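You operate a simulated robot arm through the tools that you are given. There is no shell and no other tool. Be economical: measure what you need, move in short steps, check, and stop when the job is done.

You run a simulated robot arm. Do the job below in one go: nothing can be reset, and whatever is moved stays where it is left.

JOB
Move the purple, blue and green bobbins from the bobbin rack to the notches that the braid card lists.
Fine: turn notch A to the back first.
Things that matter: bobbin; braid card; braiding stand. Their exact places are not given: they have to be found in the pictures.

Only the result counts: the job must be done as asked and must still hold three seconds after the hand-in. Knocking over, shifting, dropping, spilling or breaking anything else fails it.

ROBOT AND FRAMES
A 6-joint arm with a fingered hand on a trunk, on a base that drives. Base frame: it is fixed to the floor where the robot stands at the start and does not move with it; the origin is under the middle of the robot, x ahead of it, y to its left, z up. Units: m, degrees, N and s.
With the tool pointing down near the work surface it reaches from about 0.36 to 0.76 m from the robot's upright axis, wherever it stands. Its first joint turns from -166.0 to 166.0 degrees. Places, roughly: bobbin (4x4x7 cm) [0.7, -0.4, 0.9]; braiding stand [0.6, -0.1, 0.9]. Payload 4 kg.
The tool frame sits at the grasp point between the pads (the TCP): z along the fingers, y along the line on which they close. The tips reach 0.026 m beyond it. Largest opening 0.148 m; the body of the gripper starts 0.073 m behind the TCP. The gripper is a hand of 3 fingers: y runs from the thumb to the fingers, the wrist lies at [0, 0, -0.239] in the tool frame, and closing takes about 1.5 s.
Orientation is that of the tool frame in the base frame, as a unit quaternion [x, y, z, w]. With the fingers straight down and closing along the base's y, the tool's x points along the base's -x, its y along +y and its z along -z.

CONTROLS
- The arm moves only by the tool send_rows. Its argument "plan" is one flat list of numbers, 6 for each row, row after row: the shift along the tool's x, y, z in m, then the turn, a rotation vector about the tool's x, y, z in degrees. In form: [dx, dy, dz, rx, ry, rz, dx, dy, dz, rx, ry, rz, ...]. A call has 1 to 8 rows; each row is the pose to reach, as a shift and turn from the pose commanded when the call began, along the tool's axes at that moment. "jaw" is the finger opening in m, from 0 to 0.148, set as the call begins (left out, the last holds). A row lasts 0.2 s, in which the tool goes at most 0.05 m and 8.6 degrees; a call with a longer step from one row to the next is refused whole, and so is a gripper value outside its range. A pose out of reach is approached as far as the arm can. The call stops where the force on the tool passes 40 N (or 10 N more than at its start, if that is more) or the arm is blocked; 0.2 s more then pass. The fingers move at their own pace (about 0.153 m/s each) and stop on an object; they squeeze with about 24 N. The grip force told is the motor's: it shows also when the fingers shut on nothing. Time passes only in rows, and 0.2 s behind the last, so rows that repeat a pose let the fingers close. It gives the time, the measured TCP pose, the force on the tool (base axes), the opening and the grip force at its end, in the units of the frame above (readings bear some noise), with the torque about the TCP (base axes, N m) and any sound that the robot's microphone picked up, and new pictures: "views" is both (left out), scene, wrist or none.
- Cameras (640 x 400 px; columns grow to the right, rows downward): "scene" is now at [0.0146, 0.1127, 1.5681]; the picture's right is [-0.49, -0.87, 0.00], its down [-0.57, 0.32, -0.76] and it looks along [0.66, -0.37, -0.65] (base axes); focal length 268 px, centre (320, 200). "wrist" rides on the gripper at [0.068, -0.039, -0.09] in the tool frame; the picture's right is [0.50, 0.87, 0.00], its down [-0.66, 0.38, -0.65] and it looks along [-0.57, 0.33, 0.76] (tool axes); focal length 222 px, centre (320, 200).
- raise_lower(by): slides the trunk up (or, below 0, down) by that many m; the arm and the scene camera ride with it, the base frame stays. It gives what a move gives, with no picture.
- drive_base(legs): drives the robot by 1 to 6 legs, each [ahead, left, turn to the left] in m, m and degrees, along the robot's own axes; the way and the turn of a leg run together, so that a leg with both is an arc; at most 1.5 m and 180 degrees a leg. The arm and the cameras ride along, it lands a little off, and it stops where it bumps. It gives what a move gives, and a new picture of the scene camera.
- curl_fingers(finger1, finger2, thumb_bend): sets how far each is bent, from 0 (flat) to 100 (curled in); at 30 the hand is open as for a grip, at 70 the pads meet at the TCP. One left out holds its place. A second passes; each finger stops where it meets its share of the squeeze, and holds until it gets a number again. A gripper value or a shape takes the hand back. It gives what a move gives, with no picture; readings hold the bend of each and the force on the fingers (four entries, about 0 where the hand has none), thumb and palm.
- grasp_type(shape): the hand has 3 fingers and takes this shape, open, in about a second: jaw (thumb against the fingers, like two jaws); tri (thumb and two fingers); tip (a fingertip pinch); poke (one finger out to press); point (the index stretched); flat (the hand flat); cup (the hand cupped); fist (a fist). The gripper value then closes the fingers along that shape, each until it touches; the sizes above hold for jaw. It gives what a move gives, with no picture.
- pan_tilt(pan, tilt): turns the head with the scene camera to pan (to the left, within 155 degrees either way) and tilt (down, from -29 to 69), counted from straight ahead of the robot. It gives what a move gives, and a new picture of the scene camera.
- point_at(camera, pixels): for up to 12 pixels [column, row] of the newest picture of that camera ("zoom" is the newest enlarged one), the place [x, y, z] in the base frame of the surface seen there, good to about 0.002 m, but the place of the scene camera against the robot may be out by one fixed shift of up to 0.018 m in any direction. It takes no simulated time.
- enlarge(camera, box): a new picture of the part [left, top, right, bottom] of that camera's present view, enlarged. It takes no simulated time.
- hand_in(): hands the job in; it is judged then, once.

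Go step by step. Measure first, check grasps and placings, and put right what went wrong. The budget is 80 turns and 260 pictures, counting those below and the enlarged ones. Unless the task says otherwise, let go and move clear before handing in, and close with one line.

The tools are called after "Emit:" as a command line: name --argument value ..., lists and objects as JSON in quotes. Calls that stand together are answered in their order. send_rows: Moves the arm, as the interface text tells. Its arguments: {"type":"object","properties":{"plan":{"type":"array","items":{"type":"number"}},"jaw":{"type":"number"},"views":{"type":"string","enum":["both","scene","wrist","none"]}},"required":["plan"]} The other tools are called the same way: raise_lower (by) slides the trunk up or down; grasp_type (shape) gives the hand a shape; curl_fingers (finger1, finger2, thumb_bend) moves the fingers one by one; drive_base (legs) drives the base; pan_tilt (pan, tilt) turns the head that bears the scene camera; point_at (camera, pixels) gives the place of the surface under pixels of a picture; enlarge (camera, box) takes an enlarged picture of a part of a camera's view; hand_in () hands the job in.

At the start:

```text
time: 0.0
tcp_pos: [0.4733, -0.1309, 1.3152]
tcp_rot: [0.0, 1.0, 0.0, -0.001]
ft_force: [0.1, -0.4, 0.9]
ft_torque: [0.0, -0.03, -0.01]
grip_width: 0.1475
finger_force: 0.0
shape: jaw
bend: [30.0, 30.0, 30.0]
finger forces: [0.1, 0.0, 0.1, 0.0, 0.1, 0.0]
trunk travel left (down, up): [-0.525, 0.065]
robot x, y, heading: [0.001, -0.0004, 0.2]
head pan, tilt: [-29.1, 40.7]
```

scene: 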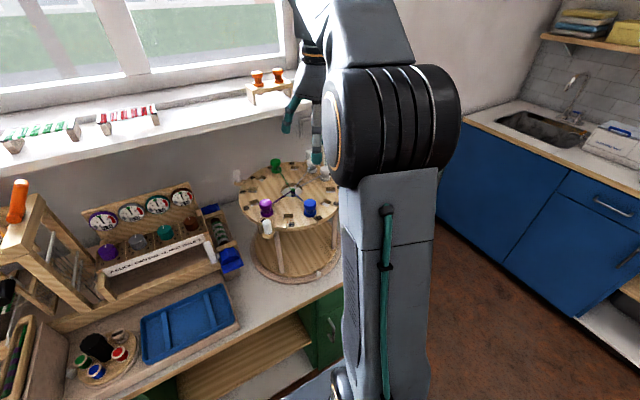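
wrist: 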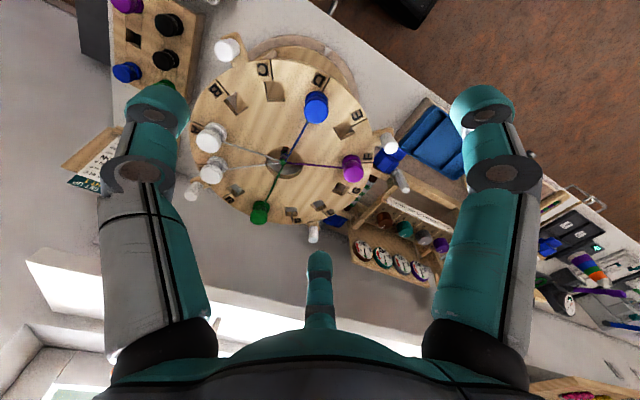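

The wrist view shows the round stand (centre ~280,160), a rack with bobbins (upper left ~150,50) and a card (~95,160). I'll enlarge these.

Emit:
enlarge --camera "wrist" --box '[180, 20, 420, 250]'

Emit:
enlarge --camera "wrist" --box '[50, 0, 210, 210]'

Emit:
enlarge --camera "scene" --box '[220, 140, 350, 280]'

Emit:
pan_tilt --pan -60 --tilt 45

```text
1.74 times, centred on (300, 135) of wrist
```

zoom: 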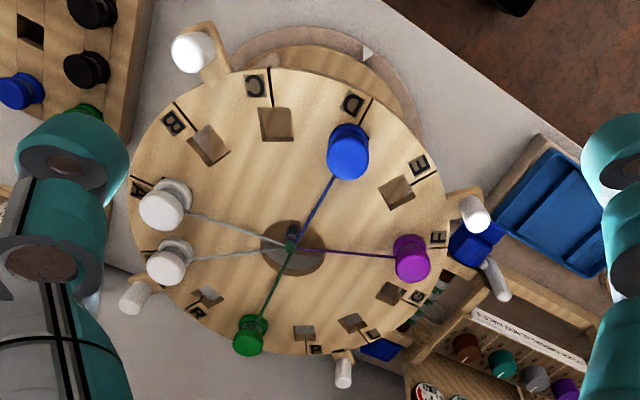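

```text
1.90 times, centred on (130, 105) of wrist
```

zoom: 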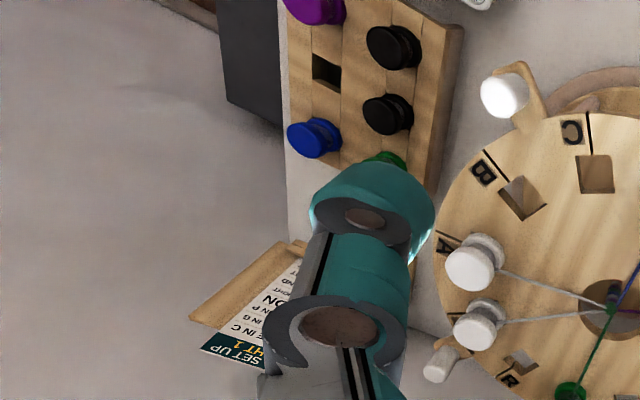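

```text
2.86 times, centred on (285, 210) of scene
```

zoom: 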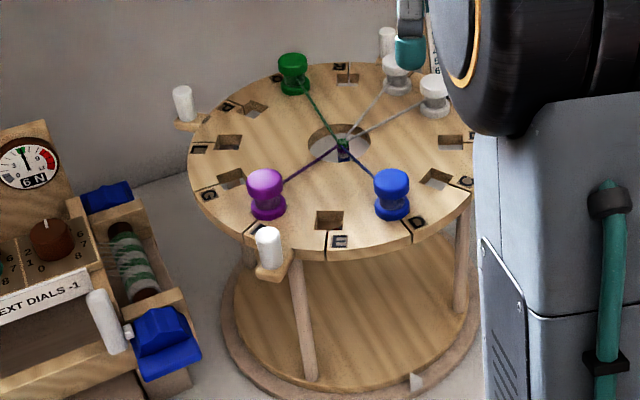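

```text
time: 1.0
tcp_pos: [0.474, -0.1297, 1.315]
tcp_rot: [0.0, 1.0, 0.0, 0.0]
ft_force: [0.0, 1.0, 0.6]
ft_torque: [-0.04, -0.02, 0.01]
grip_width: 0.1479
finger_force: 0.0
shape: jaw
bend: [30.0, 30.0, 30.0]
finger forces: [0.0, 0.0, 0.0, 0.0, 0.1, 0.0]
trunk travel left (down, up): [-0.525, 0.065]
robot x, y, heading: [0.0028, -0.001, -0.0]
head pan, tilt: [-60.0, 45.0]
```

scene: 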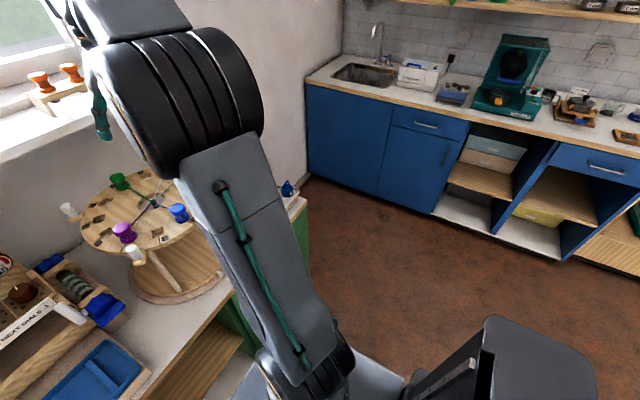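

The arm hides the rack; I'll move the tool to -y to see the card and rack by the wrist camera.

Emit:
send_rows --plan '[0, -0.05, 0, 0, 0, 0, 0, -0.1, 0, 0, 0, 0, 0, -0.15, 0, 0, 0, 0, 0, -0.2, 0, 0, 0, 0, 0, -0.25, 0, 0, 0, 0]'

```text
time: 2.2
tcp_pos: [0.4612, -0.3387, 1.2709]
tcp_rot: [0.004, 1.0, -0.003, 0.003]
ft_force: [0.0, -0.1, -0.7]
ft_torque: [0.0, -0.03, -0.02]
grip_width: 0.1479
finger_force: 0.1
shape: jaw
bend: [30.0, 30.0, 30.0]
finger forces: [0.1, 0.0, 0.1, 0.0, 0.0, 0.1]
out of reach, approached as far as the arm can: row 3, 4, 5
trunk travel left (down, up): [-0.525, 0.065]
robot x, y, heading: [0.0007, -0.0019, -0.1]
head pan, tilt: [-60.0, 45.0]
```

scene: 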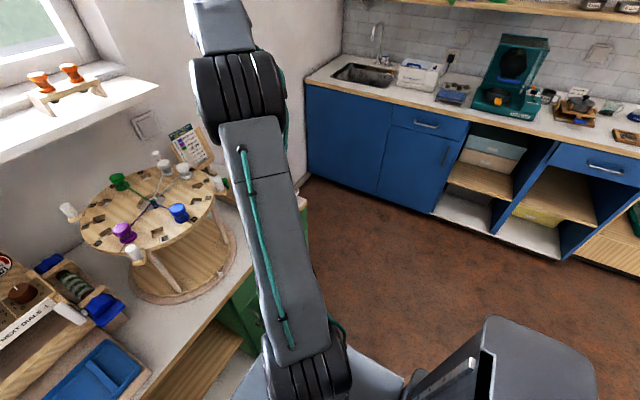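
wrist: 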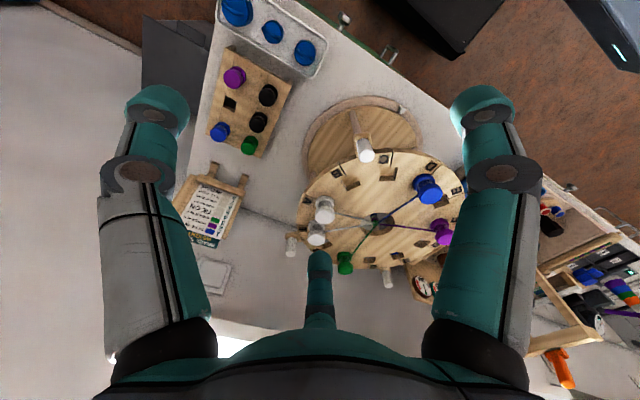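

Emit:
enlarge --camera "wrist" --box '[165, 155, 265, 255]'

Emit:
enlarge --camera "scene" --box '[160, 115, 225, 180]'

Emit:
enlarge --camera "wrist" --box '[190, 40, 310, 170]'

Emit:
enlarge --camera "wrist" --box '[280, 100, 480, 300]'

Emit:
point_at --camera "wrist" --pixels '[[235, 75], [220, 130], [249, 145], [268, 95], [230, 103], [366, 156], [378, 220], [428, 186], [323, 205], [340, 262], [290, 244], [270, 195]]'

```text
4.00 times, centred on (215, 205) of wrist
```

zoom: 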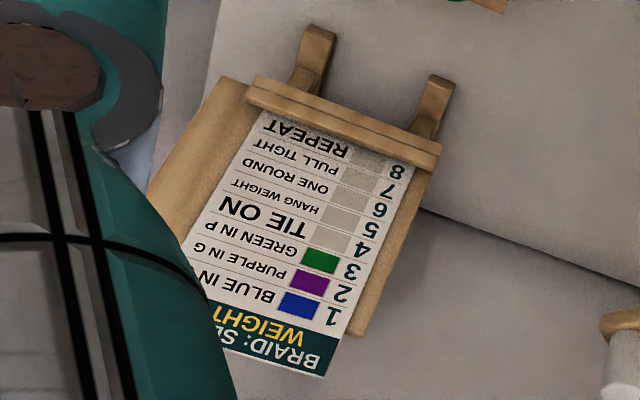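

```text
6.15 times, centred on (192, 148) of scene
```

zoom: 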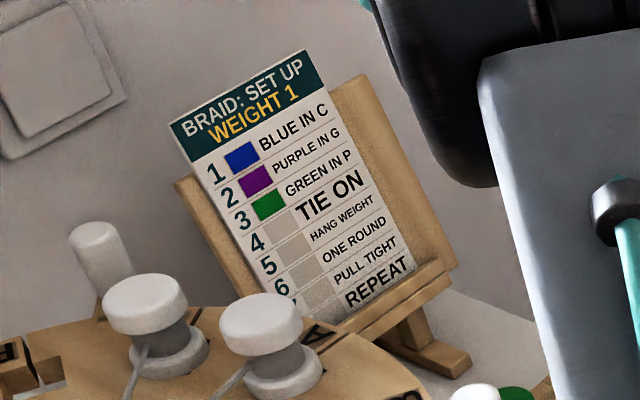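

```text
3.08 times, centred on (250, 105) of wrist
```

zoom: 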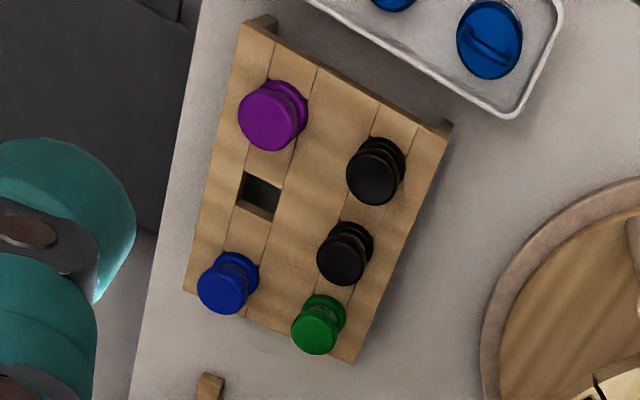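

```text
2.00 times, centred on (380, 200) of wrist
```

zoom: 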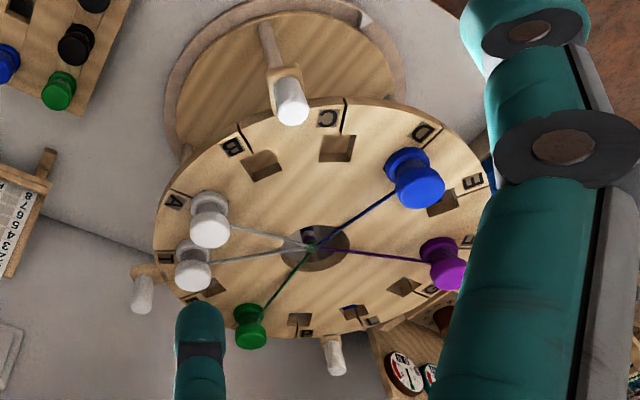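

```text
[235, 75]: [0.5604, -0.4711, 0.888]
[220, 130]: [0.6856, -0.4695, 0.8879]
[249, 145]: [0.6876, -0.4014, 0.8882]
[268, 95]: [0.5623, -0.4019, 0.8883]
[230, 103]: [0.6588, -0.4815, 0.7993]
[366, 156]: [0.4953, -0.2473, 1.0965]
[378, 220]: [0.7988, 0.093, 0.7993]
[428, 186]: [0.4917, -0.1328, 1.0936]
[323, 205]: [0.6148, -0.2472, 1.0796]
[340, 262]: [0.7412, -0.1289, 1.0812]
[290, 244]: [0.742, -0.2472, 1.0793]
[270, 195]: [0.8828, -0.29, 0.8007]
```

Card reads blue→C, purple→G, green→P. Rack bobbins are located: purple (0.56,-0.47), blue (0.69,-0.47), green (0.69,-0.40). Now a good view of the stand's letters from the head.

Emit:
pan_tilt --pan -20 --tilt 45

Emit:
enlarge --camera "scene" --box '[280, 120, 480, 260]'

Emit:
enlarge --camera "wrist" --box '[285, 210, 415, 290]'

```text
time: 3.2
tcp_pos: [0.4624, -0.3383, 1.2704]
tcp_rot: [0.003, 1.0, -0.003, 0.004]
ft_force: [0.4, 0.8, -1.5]
ft_torque: [0.02, 0.0, 0.0]
grip_width: 0.1482
finger_force: 0.0
shape: jaw
bend: [30.0, 30.0, 30.0]
finger forces: [0.1, 0.1, 0.0, 0.0, 0.1, 0.0]
trunk travel left (down, up): [-0.525, 0.065]
robot x, y, heading: [-0.0008, 0.0007, 0.3]
head pan, tilt: [-20.0, 45.0]
```

scene: 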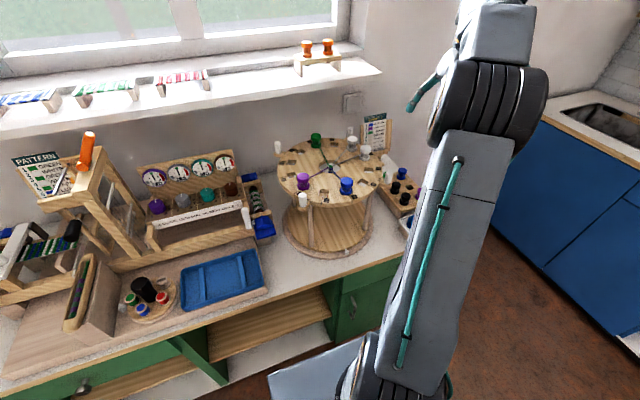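

```text
2.86 times, centred on (380, 190) of scene
```

zoom: 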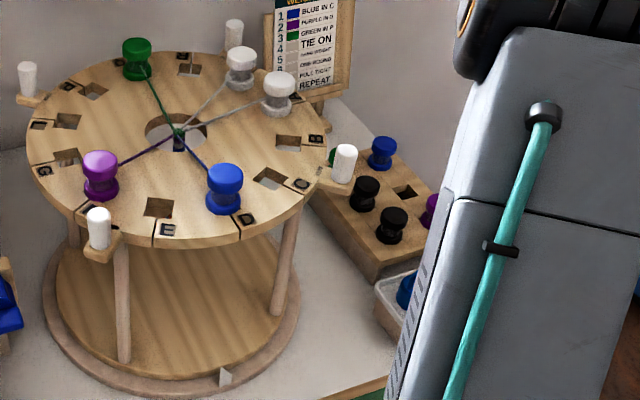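

```text
4.92 times, centred on (350, 250) of wrist
```

zoom: 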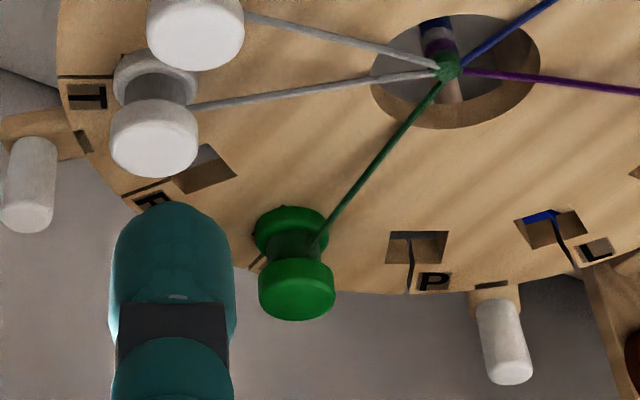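

Stand notches go A,B,C,D,E,F,G,L,P,…,R,T round (12), white crank pegs at 90° spacing. I'll move to get a good wrist view of the whole stand and measure it.

Emit:
send_rows --plan '[0.01, 0.04, -0.01, 0, 0, 0, 0.02, 0.08, -0.03, 0, 0, 0, 0.03, 0.11, -0.04, 0, 0, 0]'

Emit:
enlarge --camera "wrist" --box '[220, 60, 440, 280]'

```text
time: 4.0
tcp_pos: [0.4347, -0.229, 1.3128]
tcp_rot: [0.0, 1.0, 0.0, 0.0]
ft_force: [-0.5, 0.1, -0.4]
ft_torque: [-0.03, -0.01, 0.01]
grip_width: 0.1477
finger_force: 0.1
shape: jaw
bend: [30.0, 30.0, 30.0]
finger forces: [0.0, 0.1, 0.0, 0.0, 0.0, 0.1]
trunk travel left (down, up): [-0.525, 0.065]
robot x, y, heading: [-0.0021, 0.0012, 0.0]
head pan, tilt: [-20.0, 45.0]
```

scene: 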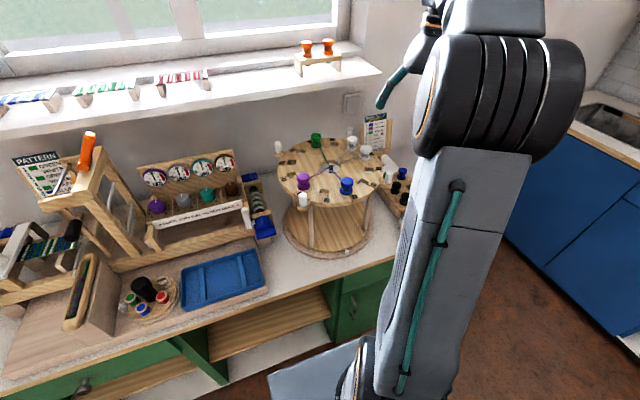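
wrist: 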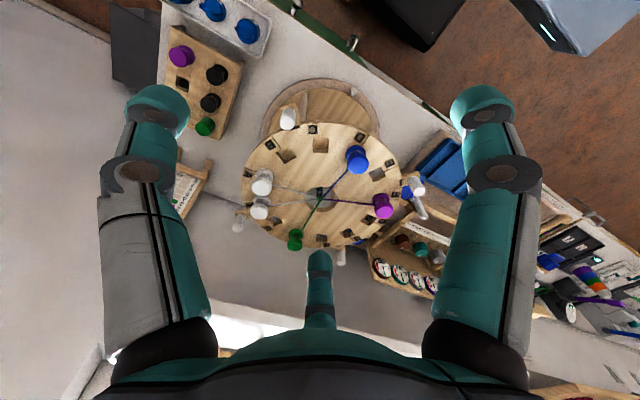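

```text
1.82 times, centred on (330, 170) of wrist
```

zoom: 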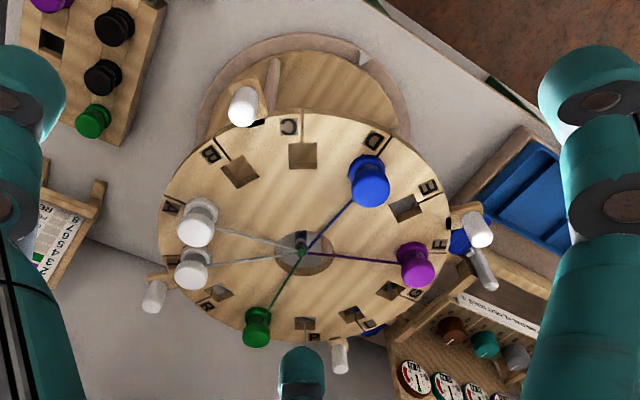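

Emit:
enlarge --camera "wrist" --box '[230, 95, 360, 176]'

Emit:
point_at --camera "wrist" --pixels '[[288, 116], [418, 185], [238, 222], [340, 258], [357, 152], [382, 200], [296, 232], [262, 175], [258, 203], [321, 139], [385, 228], [364, 88]]'

Emit:
enlarge --camera "wrist" --box '[300, 170, 430, 251]'

Emit:
enlarge --camera "wrist" --box '[225, 160, 385, 260]'

```text
4.92 times, centred on (295, 136) of wrist
```

zoom: 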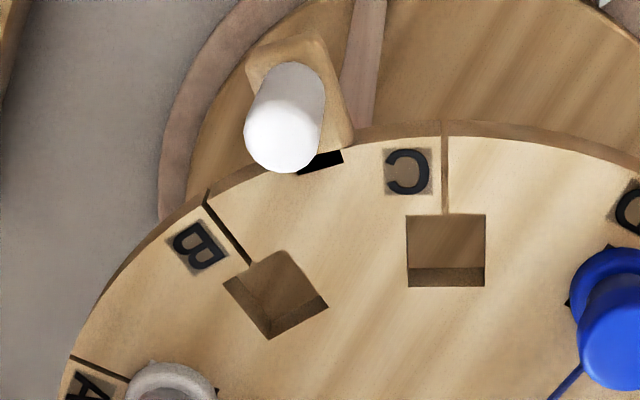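

```text
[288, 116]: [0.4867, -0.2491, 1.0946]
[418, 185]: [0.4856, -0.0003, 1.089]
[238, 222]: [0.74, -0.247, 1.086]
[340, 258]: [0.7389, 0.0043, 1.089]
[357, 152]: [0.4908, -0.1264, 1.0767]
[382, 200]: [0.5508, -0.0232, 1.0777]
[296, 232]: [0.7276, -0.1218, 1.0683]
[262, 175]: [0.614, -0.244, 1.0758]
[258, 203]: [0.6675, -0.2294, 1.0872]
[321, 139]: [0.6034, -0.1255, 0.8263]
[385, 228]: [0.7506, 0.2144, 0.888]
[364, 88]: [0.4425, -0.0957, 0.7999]
```

```text
4.92 times, centred on (365, 210) of wrist
```

zoom: 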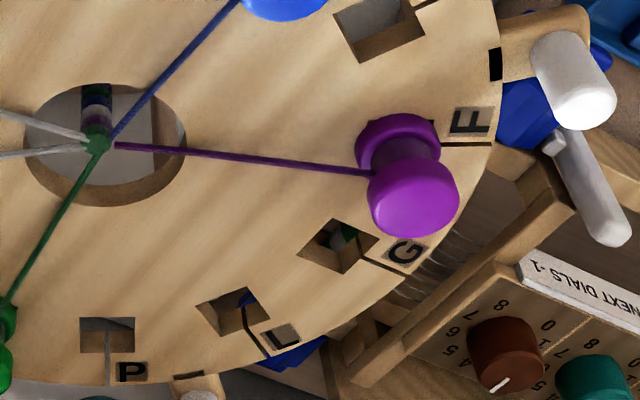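

```text
4.00 times, centred on (305, 210) of wrist
```

zoom: 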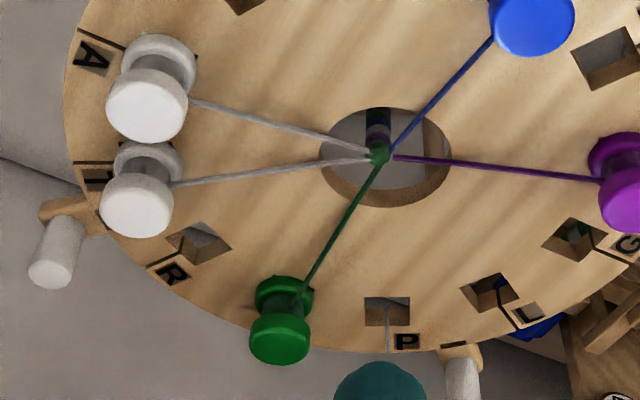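

Emit:
point_at --camera "wrist" --pixels '[[311, 145.8], [330.3, 145.8], [320.6, 136.5], [320.6, 155], [320.3, 121.5], [245.3, 167.8], [322.6, 248.5], [309.5, 242], [335, 244], [264, 117], [416, 176], [400, 200]]'

Emit:
enlarge --camera "scene" --box '[270, 120, 430, 220]'

```text
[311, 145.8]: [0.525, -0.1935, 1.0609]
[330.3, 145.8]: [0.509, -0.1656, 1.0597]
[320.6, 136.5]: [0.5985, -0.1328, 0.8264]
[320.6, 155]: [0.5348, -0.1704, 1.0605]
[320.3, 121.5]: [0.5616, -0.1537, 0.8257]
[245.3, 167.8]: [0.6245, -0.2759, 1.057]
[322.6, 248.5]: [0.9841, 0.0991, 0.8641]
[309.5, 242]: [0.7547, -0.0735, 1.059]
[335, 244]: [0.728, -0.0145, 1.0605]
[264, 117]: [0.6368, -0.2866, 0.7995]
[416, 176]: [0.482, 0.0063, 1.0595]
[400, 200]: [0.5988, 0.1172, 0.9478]
```

```text
4.00 times, centred on (350, 170) of scene
```

zoom: 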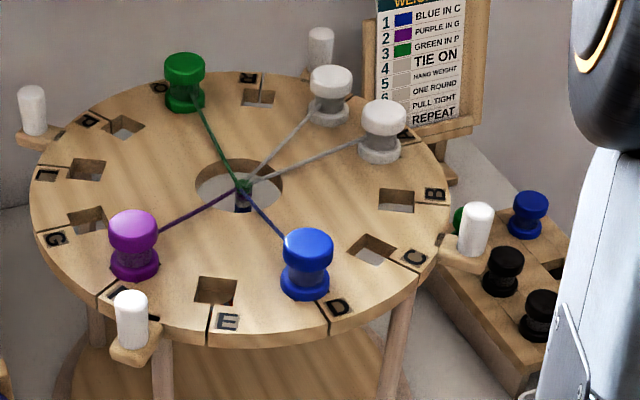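

Emit:
point_at --camera "wrist" --pixels '[[155, 100], [140, 170], [485, 95], [505, 170], [319, 260], [320, 310], [200, 330], [440, 330]]'

Emit:
point_at --camera "scene" --pixels '[[303, 181], [346, 185], [303, 199], [388, 177], [316, 139], [278, 146]]'

```text
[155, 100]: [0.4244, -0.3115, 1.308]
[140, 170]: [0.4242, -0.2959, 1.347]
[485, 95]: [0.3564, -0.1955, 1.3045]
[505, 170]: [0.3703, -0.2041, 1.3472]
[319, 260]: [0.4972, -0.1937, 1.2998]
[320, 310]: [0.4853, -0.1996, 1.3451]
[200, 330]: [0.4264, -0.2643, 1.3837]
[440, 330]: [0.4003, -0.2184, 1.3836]
```

```text
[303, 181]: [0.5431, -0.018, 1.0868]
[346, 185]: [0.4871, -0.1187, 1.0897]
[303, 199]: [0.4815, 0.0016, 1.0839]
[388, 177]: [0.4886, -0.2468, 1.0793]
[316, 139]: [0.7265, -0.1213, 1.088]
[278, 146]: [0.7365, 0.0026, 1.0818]
```

Digits sit 120° apart around the TCP; disc centre ≈(0.615,-0.121), top z 1.06, A currently at -y, so a +90° turn brings it to +x (back). I'll go over the front-left peg (0.486, 0.000) and cage it with the fingers.

Emit:
send_rows --plan '[-0.01, 0.046, 0, 0, 0, 0, -0.02, 0.092, 0, 0, 0, 0, -0.03, 0.138, 0, 0, 0, 0, -0.04, 0.184, 0, 0, 0, 0, -0.051, 0.229, 0, 0, 0, 0, -0.051, 0.229, 0.05, 0, 0, 0, -0.051, 0.229, 0.1, 0, 0, 0, -0.051, 0.229, 0.15, 0, 0, 0]' --jaw 0.06

Emit:
enlarge --camera "wrist" --box '[200, 130, 440, 280]'

```text
time: 5.8
tcp_pos: [0.4849, 0.0018, 1.1654]
tcp_rot: [0.001, 1.0, 0.0, 0.001]
ft_force: [-1.4, 0.4, 0.1]
ft_torque: [0.0, 0.03, -0.01]
grip_width: 0.06
finger_force: 0.1
shape: jaw
bend: [77.0, 77.0, 70.0]
finger forces: [0.1, 0.0, 0.0, 0.1, 0.0, 0.0]
trunk travel left (down, up): [-0.525, 0.065]
robot x, y, heading: [-0.0011, 0.002, -0.3]
head pan, tilt: [-20.0, 45.0]
```

scene: 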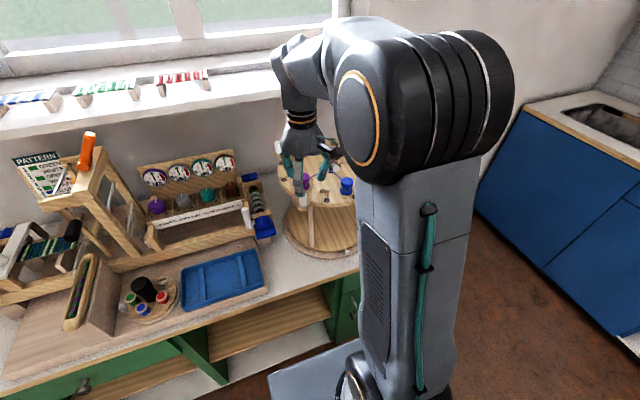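
wrist: 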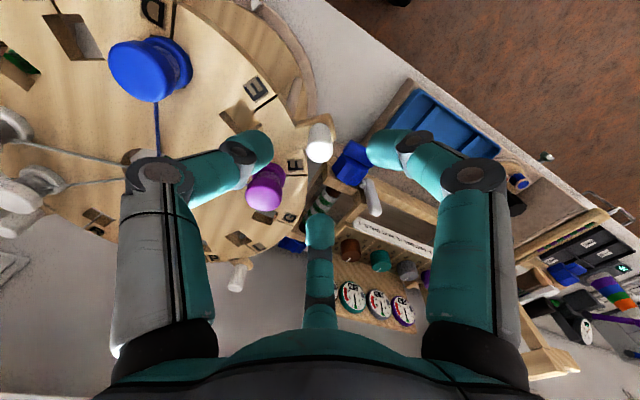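

```text
2.67 times, centred on (320, 205) of wrist
```

zoom: 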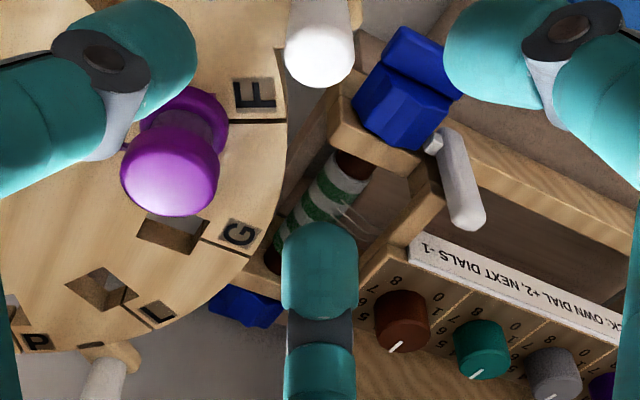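

Peg top sits at (320,145), right under the grasp centre. Descending around it.

Emit:
send_rows --plan '[0, 0, 0.04, 0, 0, 0, 0, 0, 0.072, 0, 0, 0, 0, 0, 0.072, 0, 0, 0]'

Emit:
enlarge --camera "wrist" --box '[200, 130, 440, 280]'

Emit:
enlarge --camera "scene" --box '[270, 120, 430, 220]'

```text
time: 6.6
tcp_pos: [0.4865, 0.0021, 1.0893]
tcp_rot: [0.0, 1.0, 0.0, 0.0]
ft_force: [-1.0, -0.3, 0.3]
ft_torque: [0.01, -0.01, -0.01]
grip_width: 0.0602
finger_force: 0.1
shape: jaw
bend: [77.0, 77.0, 70.0]
finger forces: [0.0, 0.0, 0.0, 0.0, 0.0, 0.0]
trunk travel left (down, up): [-0.525, 0.065]
robot x, y, heading: [0.0023, -0.0036, -0.0]
head pan, tilt: [-20.0, 45.0]
```

scene: 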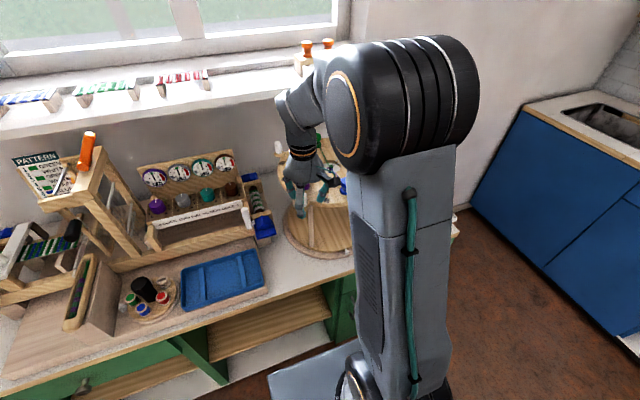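
wrist: 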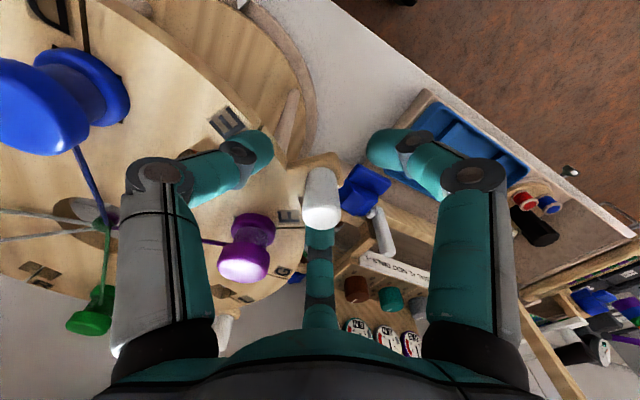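

```text
2.67 times, centred on (320, 205) of wrist
```

zoom: 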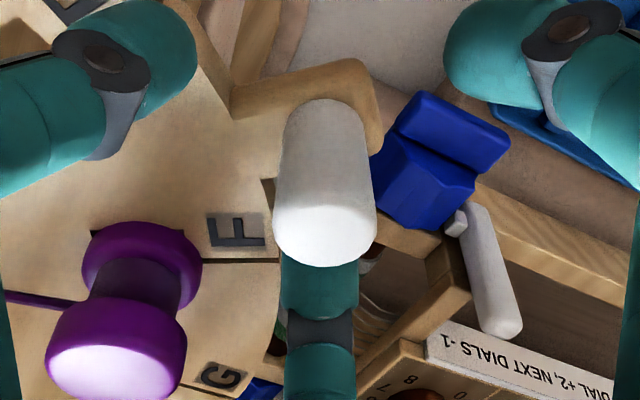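

```text
4.00 times, centred on (350, 170) of scene
```

zoom: 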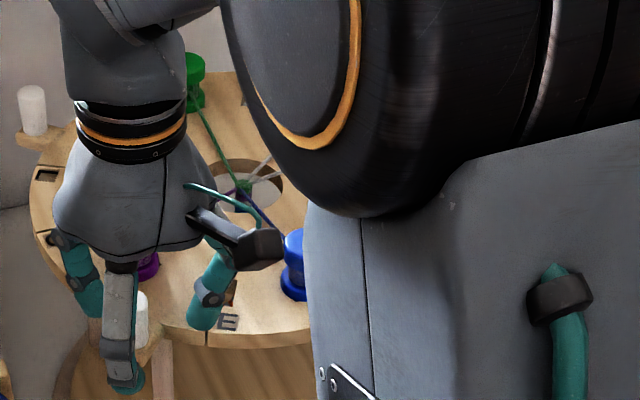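

Peg is centred between the digits. I'll cage it more closely and start the arc, checking force and rotation.

Emit:
send_rows --plan '[0, 0, 0, 0, 0, 0, 0, 0, 0, 0, 0, 0, 0.017, -0.0204, 0, 0, 0, 0, 0.0316, -0.0442, 0, 0, 0, 0]' --jaw 0.034 --views "wrist"

```text
time: 7.6
tcp_pos: [0.4529, -0.0432, 1.0914]
tcp_rot: [0.0, 1.0, 0.0, 0.0]
ft_force: [-0.3, 0.2, 0.2]
ft_torque: [0.01, -0.02, -0.01]
grip_width: 0.0343
finger_force: 0.1
shape: jaw
bend: [76.0, 76.0, 70.0]
finger forces: [0.1, 0.0, 0.0, 0.0, 0.0, 0.0]
trunk travel left (down, up): [-0.525, 0.065]
robot x, y, heading: [0.0004, 0.0012, -0.3]
head pan, tilt: [-20.0, 45.0]
```

wrist: 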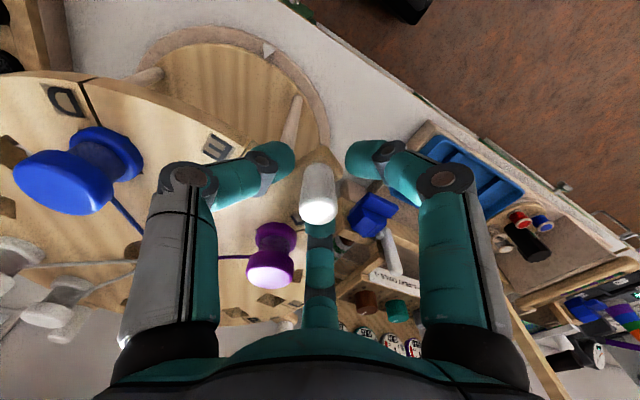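

The peg followed (still centred at 320,205) with no force. Completing the arc to 225°.

Emit:
send_rows --plan '[0.0107, -0.0258, 0, 0, 0, 0, 0.0172, -0.053, 0, 0, 0, 0, 0.0194, -0.0808, 0, 0, 0, 0, 0.0172, -0.1086, 0, 0, 0, 0, 0.0107, -0.1358, 0, 0, 0, 0, 0, -0.1616, 0, 0, 0, 0, -0.0146, -0.1854, 0, 0, 0, 0, -0.0327, -0.2067, 0, 0, 0, 0]'

Emit:
enlarge --camera "wrist" --box '[200, 130, 440, 280]'

```text
time: 9.4
tcp_pos: [0.4839, -0.2501, 1.0912]
tcp_rot: [0.0, 1.0, 0.0, 0.0]
ft_force: [-0.5, 2.1, -0.2]
ft_torque: [-0.01, 0.02, 0.06]
grip_width: 0.0343
finger_force: 0.1
shape: jaw
bend: [76.0, 75.0, 70.0]
finger forces: [0.0, 1.3, 0.0, 0.0, 0.0, 0.0]
trunk travel left (down, up): [-0.525, 0.065]
robot x, y, heading: [-0.0018, -0.0012, 0.4]
head pan, tilt: [-20.0, 45.0]
```

scene: 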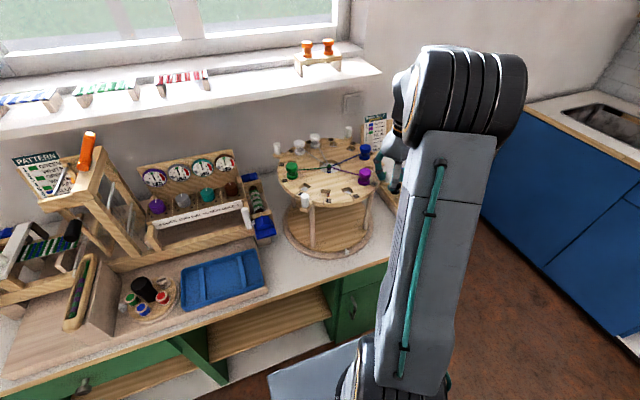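
wrist: 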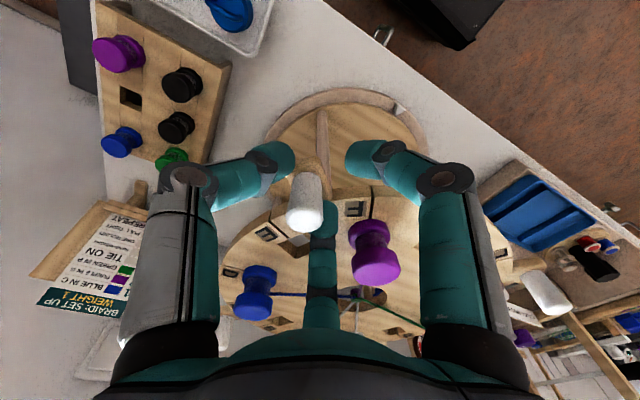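

```text
2.67 times, centred on (320, 205) of wrist
```

zoom: 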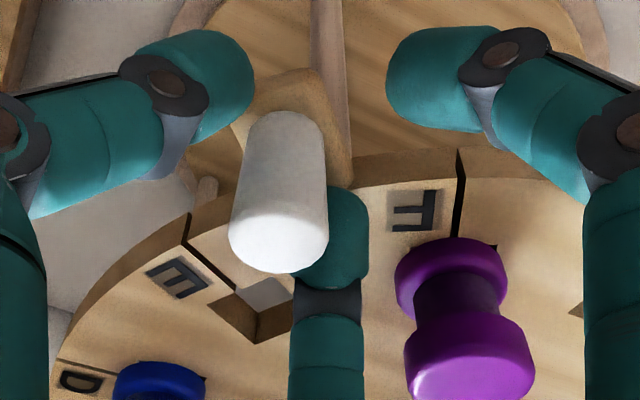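

The turn went through with slight overshoot (peg at col 304). I'll lift clear and measure the handles to find the angle precisely.

Emit:
send_rows --plan '[0, 0, -0.05, 0, 0, 0, 0, 0, -0.1, 0, 0, 0, 0.02, 0.01, -0.15, 0, 0, 0, 0.05, 0.02, -0.2, 0, 0, 0, 0.05, 0.02, -0.22, 0, 0, 0]' --jaw 0.06

Emit:
enlarge --camera "wrist" --box '[220, 60, 440, 280]'

Emit:
enlarge --camera "scene" --box '[260, 120, 400, 220]'

```text
refused: row 3 steps farther than a row can; nothing moved
```

```text
1.82 times, centred on (330, 170) of wrist
```

zoom: 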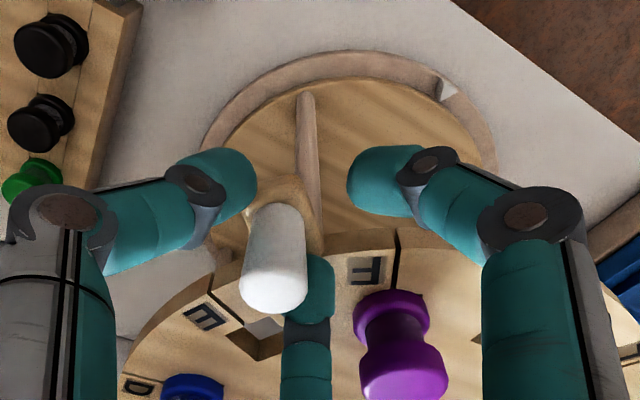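

```text
4.00 times, centred on (330, 170) of scene
```

zoom: 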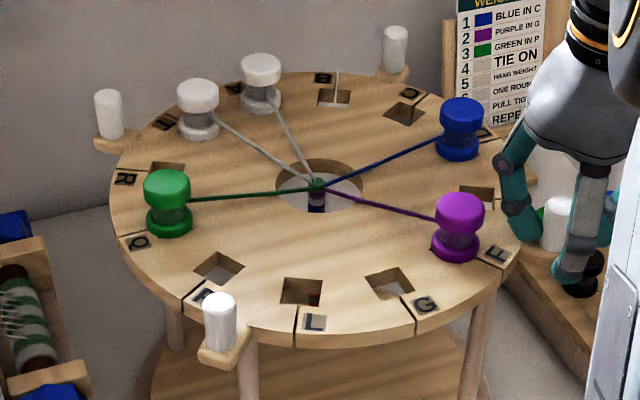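

Emit:
send_rows --plan '[0, 0, -0.05, 0, 0, 0, 0, 0, -0.1, 0, 0, 0, 0.02, 0.0, -0.14, 0, 0, 0, 0.04, 0.0, -0.18, 0, 0, 0, 0.05, 0.0, -0.22, 0, 0, 0]' --jaw 0.06 --views "wrist"

Emit:
enlarge --camera "wrist" --box '[220, 80, 440, 260]'

```text
time: 10.6
tcp_pos: [0.4328, -0.2545, 1.3135]
tcp_rot: [0.0, 1.0, 0.0, 0.0]
ft_force: [-0.2, 0.1, 0.7]
ft_torque: [0.0, 0.05, -0.01]
grip_width: 0.0596
finger_force: 0.1
shape: jaw
bend: [77.0, 77.0, 70.0]
finger forces: [0.1, 0.0, 0.0, 0.1, 0.0, 0.0]
trunk travel left (down, up): [-0.525, 0.065]
robot x, y, heading: [-0.0019, 0.0005, -0.0]
head pan, tilt: [-20.0, 45.0]
```

wrist: 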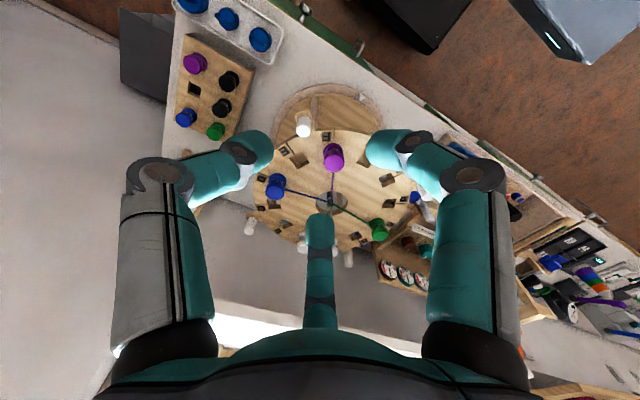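

```text
2.22 times, centred on (330, 170) of wrist
```

zoom: 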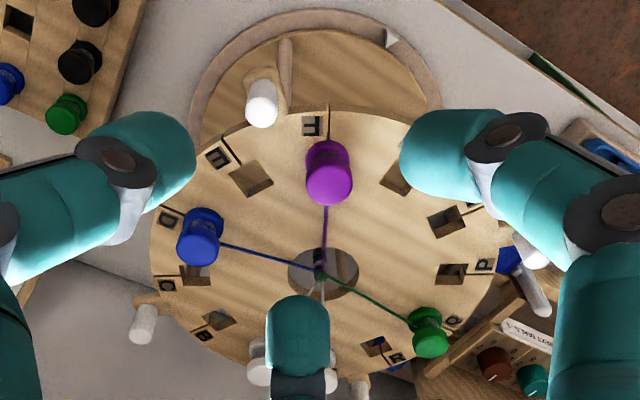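

Emit:
send_rows --plan '[0, 0, 0, 0, 0, 0, 0, 0.02, 0, 0, 0, 0, 0, 0.025, 0, 0, 0, 0, 0, 0.025, 0, 0, 0, 0]' --jaw 0.148 --views "wrist"

Emit:
enlarge --camera "wrist" --box '[230, 95, 430, 265]'

```text
time: 11.6
tcp_pos: [0.4355, -0.2264, 1.3136]
tcp_rot: [0.001, 1.0, 0.0, 0.0]
ft_force: [0.3, 0.2, 0.1]
ft_torque: [0.01, -0.01, 0.03]
grip_width: 0.1478
finger_force: 0.0
shape: jaw
bend: [30.0, 30.0, 30.0]
finger forces: [0.0, 0.0, 0.1, 0.1, 0.0, 0.1]
trunk travel left (down, up): [-0.525, 0.065]
robot x, y, heading: [-0.0014, 0.0014, -0.1]
head pan, tilt: [-20.0, 45.0]
```

wrist: 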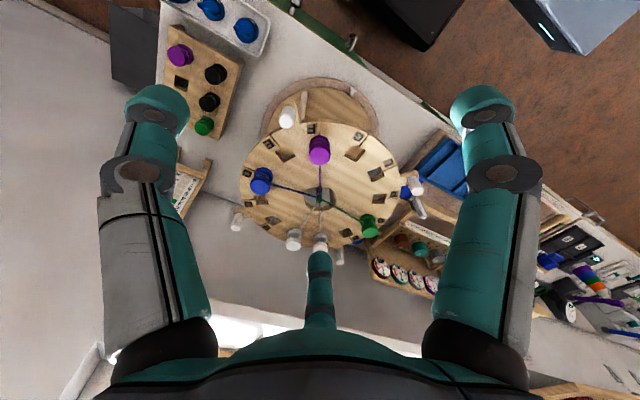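

```text
2.35 times, centred on (330, 180) of wrist
```

zoom: 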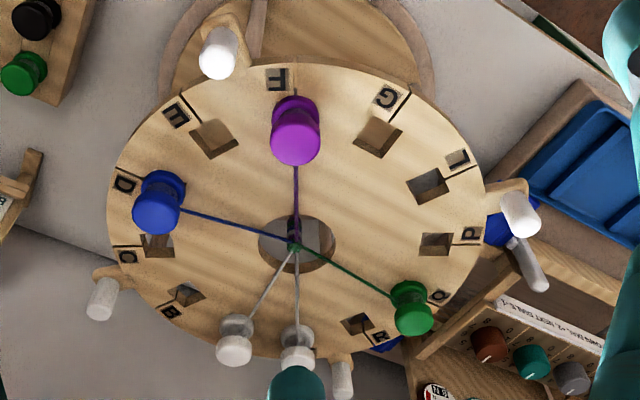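

Emit:
point_at --camera "zoom" --pixels '[[217, 62], [520, 216], [103, 300], [342, 380], [235, 28], [513, 187], [104, 273], [390, 65]]'

Emit:
enlarge --camera "wrist" --box '[335, 115, 415, 165]'

Emit:
enlarge --camera "wrist" --box '[230, 170, 330, 250]'

```text
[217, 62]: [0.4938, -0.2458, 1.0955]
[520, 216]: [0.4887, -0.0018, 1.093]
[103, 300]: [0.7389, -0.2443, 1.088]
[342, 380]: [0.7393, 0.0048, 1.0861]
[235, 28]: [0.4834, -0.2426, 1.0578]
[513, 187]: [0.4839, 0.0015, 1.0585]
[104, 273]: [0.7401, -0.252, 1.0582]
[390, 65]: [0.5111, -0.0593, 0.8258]
```

```text
8.00 times, centred on (375, 140) of wrist
```

zoom: 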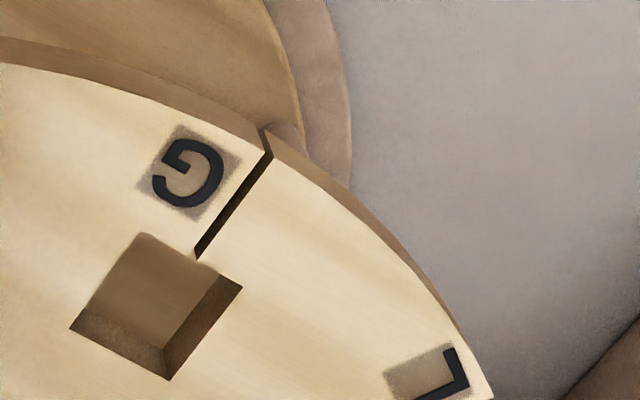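

```text
5.00 times, centred on (280, 210) of wrist
```

zoom: 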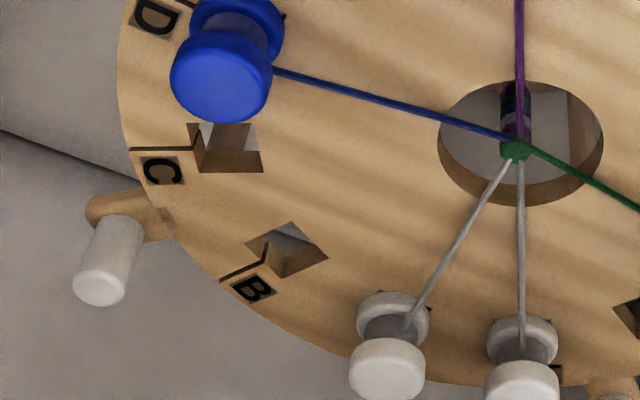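

Emit:
point_at --camera "wrist" --pixels '[[366.0, 134], [358.0, 145.8], [370.8, 135], [362, 148], [347.2, 149.2], [361.8, 157.5], [349, 160.4], [357, 144.6], [352.9, 143.5], [366, 151.3], [356, 163.2], [343, 155.9]]'

Emit:
point_at --camera "zoom" --pixels '[[130, 140], [180, 143], [140, 157], [183, 157], [182, 163], [270, 160], [222, 119], [222, 178], [221, 275], [240, 291], [260, 262], [272, 275]]'

```text
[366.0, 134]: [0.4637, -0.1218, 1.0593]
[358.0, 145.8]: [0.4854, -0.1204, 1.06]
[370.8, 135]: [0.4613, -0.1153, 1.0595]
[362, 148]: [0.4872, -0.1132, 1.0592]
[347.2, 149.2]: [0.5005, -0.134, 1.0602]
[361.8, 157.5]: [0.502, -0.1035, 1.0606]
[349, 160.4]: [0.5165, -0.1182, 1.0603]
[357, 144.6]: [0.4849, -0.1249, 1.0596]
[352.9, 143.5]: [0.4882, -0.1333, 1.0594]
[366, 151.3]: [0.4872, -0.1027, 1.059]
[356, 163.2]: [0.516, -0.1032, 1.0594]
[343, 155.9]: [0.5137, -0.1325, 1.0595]
```

```text
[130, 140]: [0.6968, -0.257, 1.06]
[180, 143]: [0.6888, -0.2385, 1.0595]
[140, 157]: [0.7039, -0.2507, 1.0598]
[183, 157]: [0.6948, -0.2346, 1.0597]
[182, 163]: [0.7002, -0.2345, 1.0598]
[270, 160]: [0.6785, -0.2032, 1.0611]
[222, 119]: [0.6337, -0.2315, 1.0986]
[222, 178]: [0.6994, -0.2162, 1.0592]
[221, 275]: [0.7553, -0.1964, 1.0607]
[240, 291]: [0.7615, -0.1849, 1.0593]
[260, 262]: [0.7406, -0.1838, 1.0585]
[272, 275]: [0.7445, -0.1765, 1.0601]
```

A now points to +x within ~1–2° (pegs again at ±45° pattern, G hole at (0.501,-0.118)). The rack's blue bobbin is at ~0.83 m, out of reach, so I drive 0.22 m to the right.

Emit:
drive_base --legs '[[0, -0.22, 0]]'

Emit:
send_rows --plan '[0, 0, 0, 0, 0, 0]' --views "wrist"

```text
time: 13.3
tcp_pos: [0.4331, -0.454, 1.3124]
tcp_rot: [0.002, 1.0, 0.0, 0.001]
ft_force: [1.2, -0.1, 0.6]
ft_torque: [0.02, -0.01, 0.02]
grip_width: 0.1477
finger_force: 0.1
shape: jaw
bend: [30.0, 30.0, 30.0]
finger forces: [0.0, 0.0, 0.1, 0.0, 0.0, 0.0]
trunk travel left (down, up): [-0.525, 0.065]
robot x, y, heading: [0.0019, -0.2239, -0.3]
head pan, tilt: [-20.0, 45.0]
```

scene: 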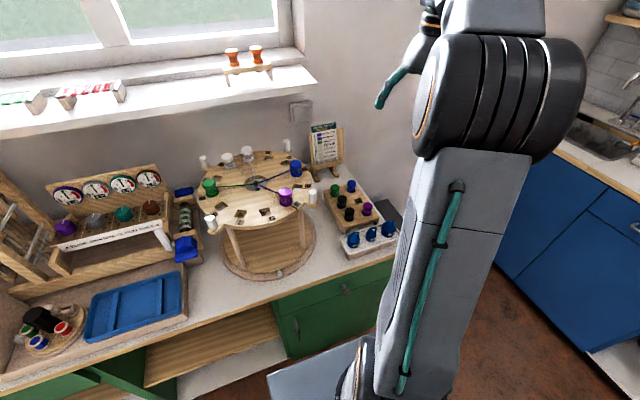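

```text
time: 13.7
tcp_pos: [0.4329, -0.4519, 1.313]
tcp_rot: [0.001, 1.0, 0.0, 0.001]
ft_force: [-0.6, -1.0, -0.7]
ft_torque: [0.02, 0.03, -0.01]
grip_width: 0.1481
finger_force: 0.1
shape: jaw
bend: [30.0, 30.0, 30.0]
finger forces: [0.0, 0.0, 0.1, 0.0, 0.1, 0.0]
trunk travel left (down, up): [-0.525, 0.065]
robot x, y, heading: [-0.0007, -0.2242, -0.2]
head pan, tilt: [-20.0, 45.0]
```

wrist: 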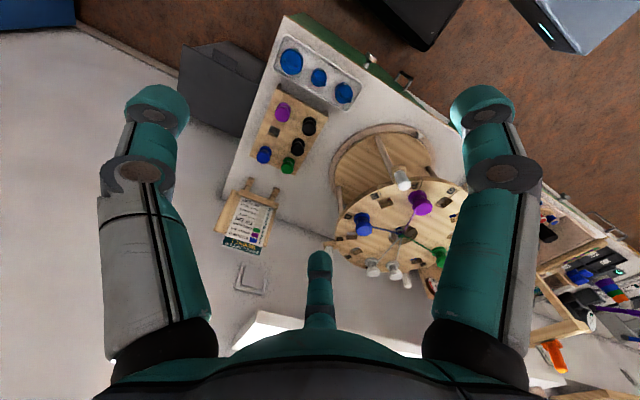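

Emit:
enlarge --camera "wrist" --box '[240, 90, 340, 180]'

Emit:
point_at --camera "zoom" --pixels '[[270, 125], [145, 335], [300, 382], [300, 180], [375, 185], [335, 310], [420, 340], [233, 250], [205, 310], [370, 60], [190, 130]]'

Emit:
enlarge --camera "scene" --box '[310, 160, 410, 260]'

```text
4.44 times, centred on (290, 135) of wrist
```

zoom: 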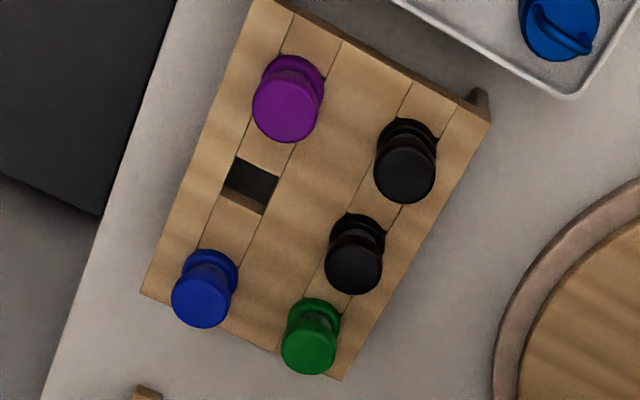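

```text
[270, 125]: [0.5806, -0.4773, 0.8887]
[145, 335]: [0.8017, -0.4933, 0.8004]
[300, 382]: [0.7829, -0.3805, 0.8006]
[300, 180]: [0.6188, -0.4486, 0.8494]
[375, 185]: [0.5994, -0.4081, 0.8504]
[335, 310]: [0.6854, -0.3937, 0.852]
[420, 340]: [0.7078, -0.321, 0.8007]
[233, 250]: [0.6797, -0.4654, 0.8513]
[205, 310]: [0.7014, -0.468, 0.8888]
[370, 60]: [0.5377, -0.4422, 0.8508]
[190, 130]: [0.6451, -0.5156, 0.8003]
```

```text
4.00 times, centred on (360, 210) of scene
```

zoom: 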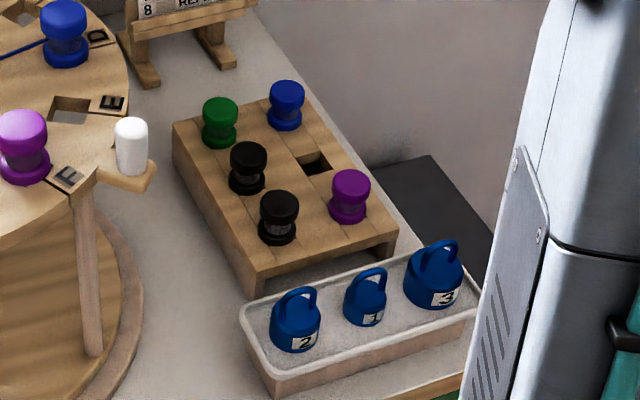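

Emit:
point_at --camera "wrist" --pixels '[[282.6, 114.3], [263.0, 158.0], [287.4, 168.2], [275.6, 114.3], [289.6, 113.5], [281, 120.5], [284, 108]]'

```text
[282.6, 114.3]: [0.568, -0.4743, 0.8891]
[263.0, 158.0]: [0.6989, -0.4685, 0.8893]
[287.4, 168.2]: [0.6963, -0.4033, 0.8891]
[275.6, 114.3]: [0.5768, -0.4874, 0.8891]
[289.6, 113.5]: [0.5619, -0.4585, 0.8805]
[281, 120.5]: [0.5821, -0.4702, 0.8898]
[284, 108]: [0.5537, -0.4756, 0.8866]
```

Bobbin tops at z 0.889: purple (0.568,-0.473), blue (0.699,-0.469), green (0.696,-0.403). I'll hover above purple with the hand yawed -30° (so a later neighbour stays between digits).

Emit:
send_rows --plan '[-0.034, -0.005, 0.03, 0, 0, 7.5, -0.068, -0.01, 0.06, 0, 0, 15, -0.1, -0.016, 0.09, 0, 0, 22.5, -0.135, -0.021, 0.12, 0, 0, 30, -0.135, -0.021, 0.17, 0, 0, 30, -0.135, -0.021, 0.22, 0, 0, 30, -0.135, -0.021, 0.27, 0, 0, 30, -0.135, -0.021, 0.32, 0, 0, 30]' --jaw 0.07

Emit:
enlarge --camera "wrist" --box '[220, 80, 420, 230]'

```text
time: 15.5
tcp_pos: [0.5692, -0.4753, 0.9918]
tcp_rot: [0.261, 0.965, 0.0, 0.0]
ft_force: [-0.1, -0.3, -0.2]
ft_torque: [-0.01, 0.01, -0.02]
grip_width: 0.0703
finger_force: 0.1
shape: jaw
bend: [37.0, 37.0, 70.0]
finger forces: [0.0, 0.1, 0.0, 0.0, 0.0, 0.1]
trunk travel left (down, up): [-0.525, 0.065]
robot x, y, heading: [-0.0009, -0.2225, -0.4]
head pan, tilt: [-20.0, 45.0]
```

scene: 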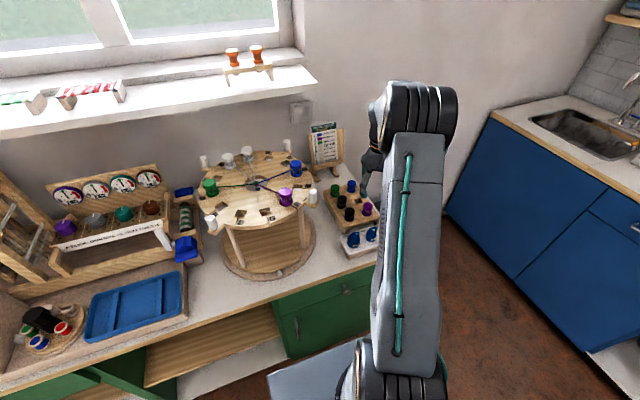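
wrist: 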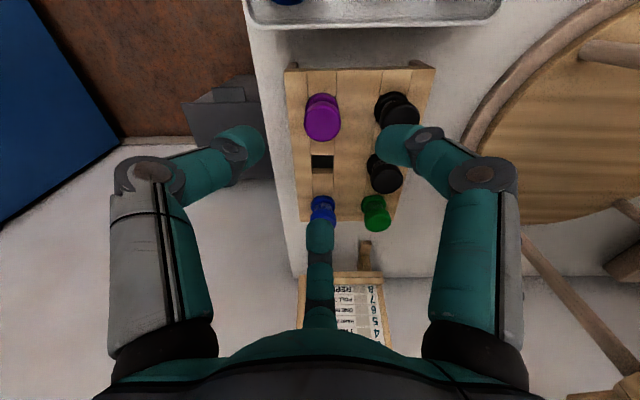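

```text
2.67 times, centred on (320, 155) of wrist
```

zoom: 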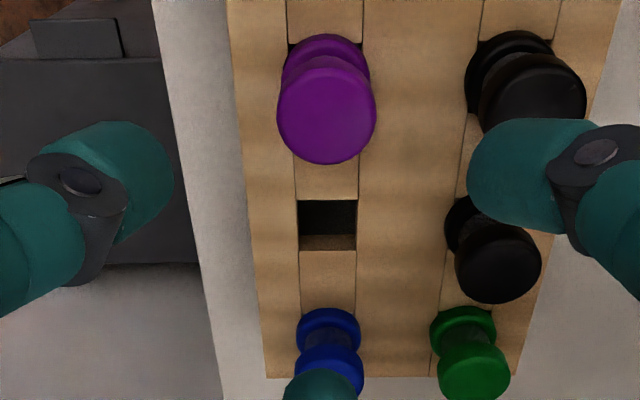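

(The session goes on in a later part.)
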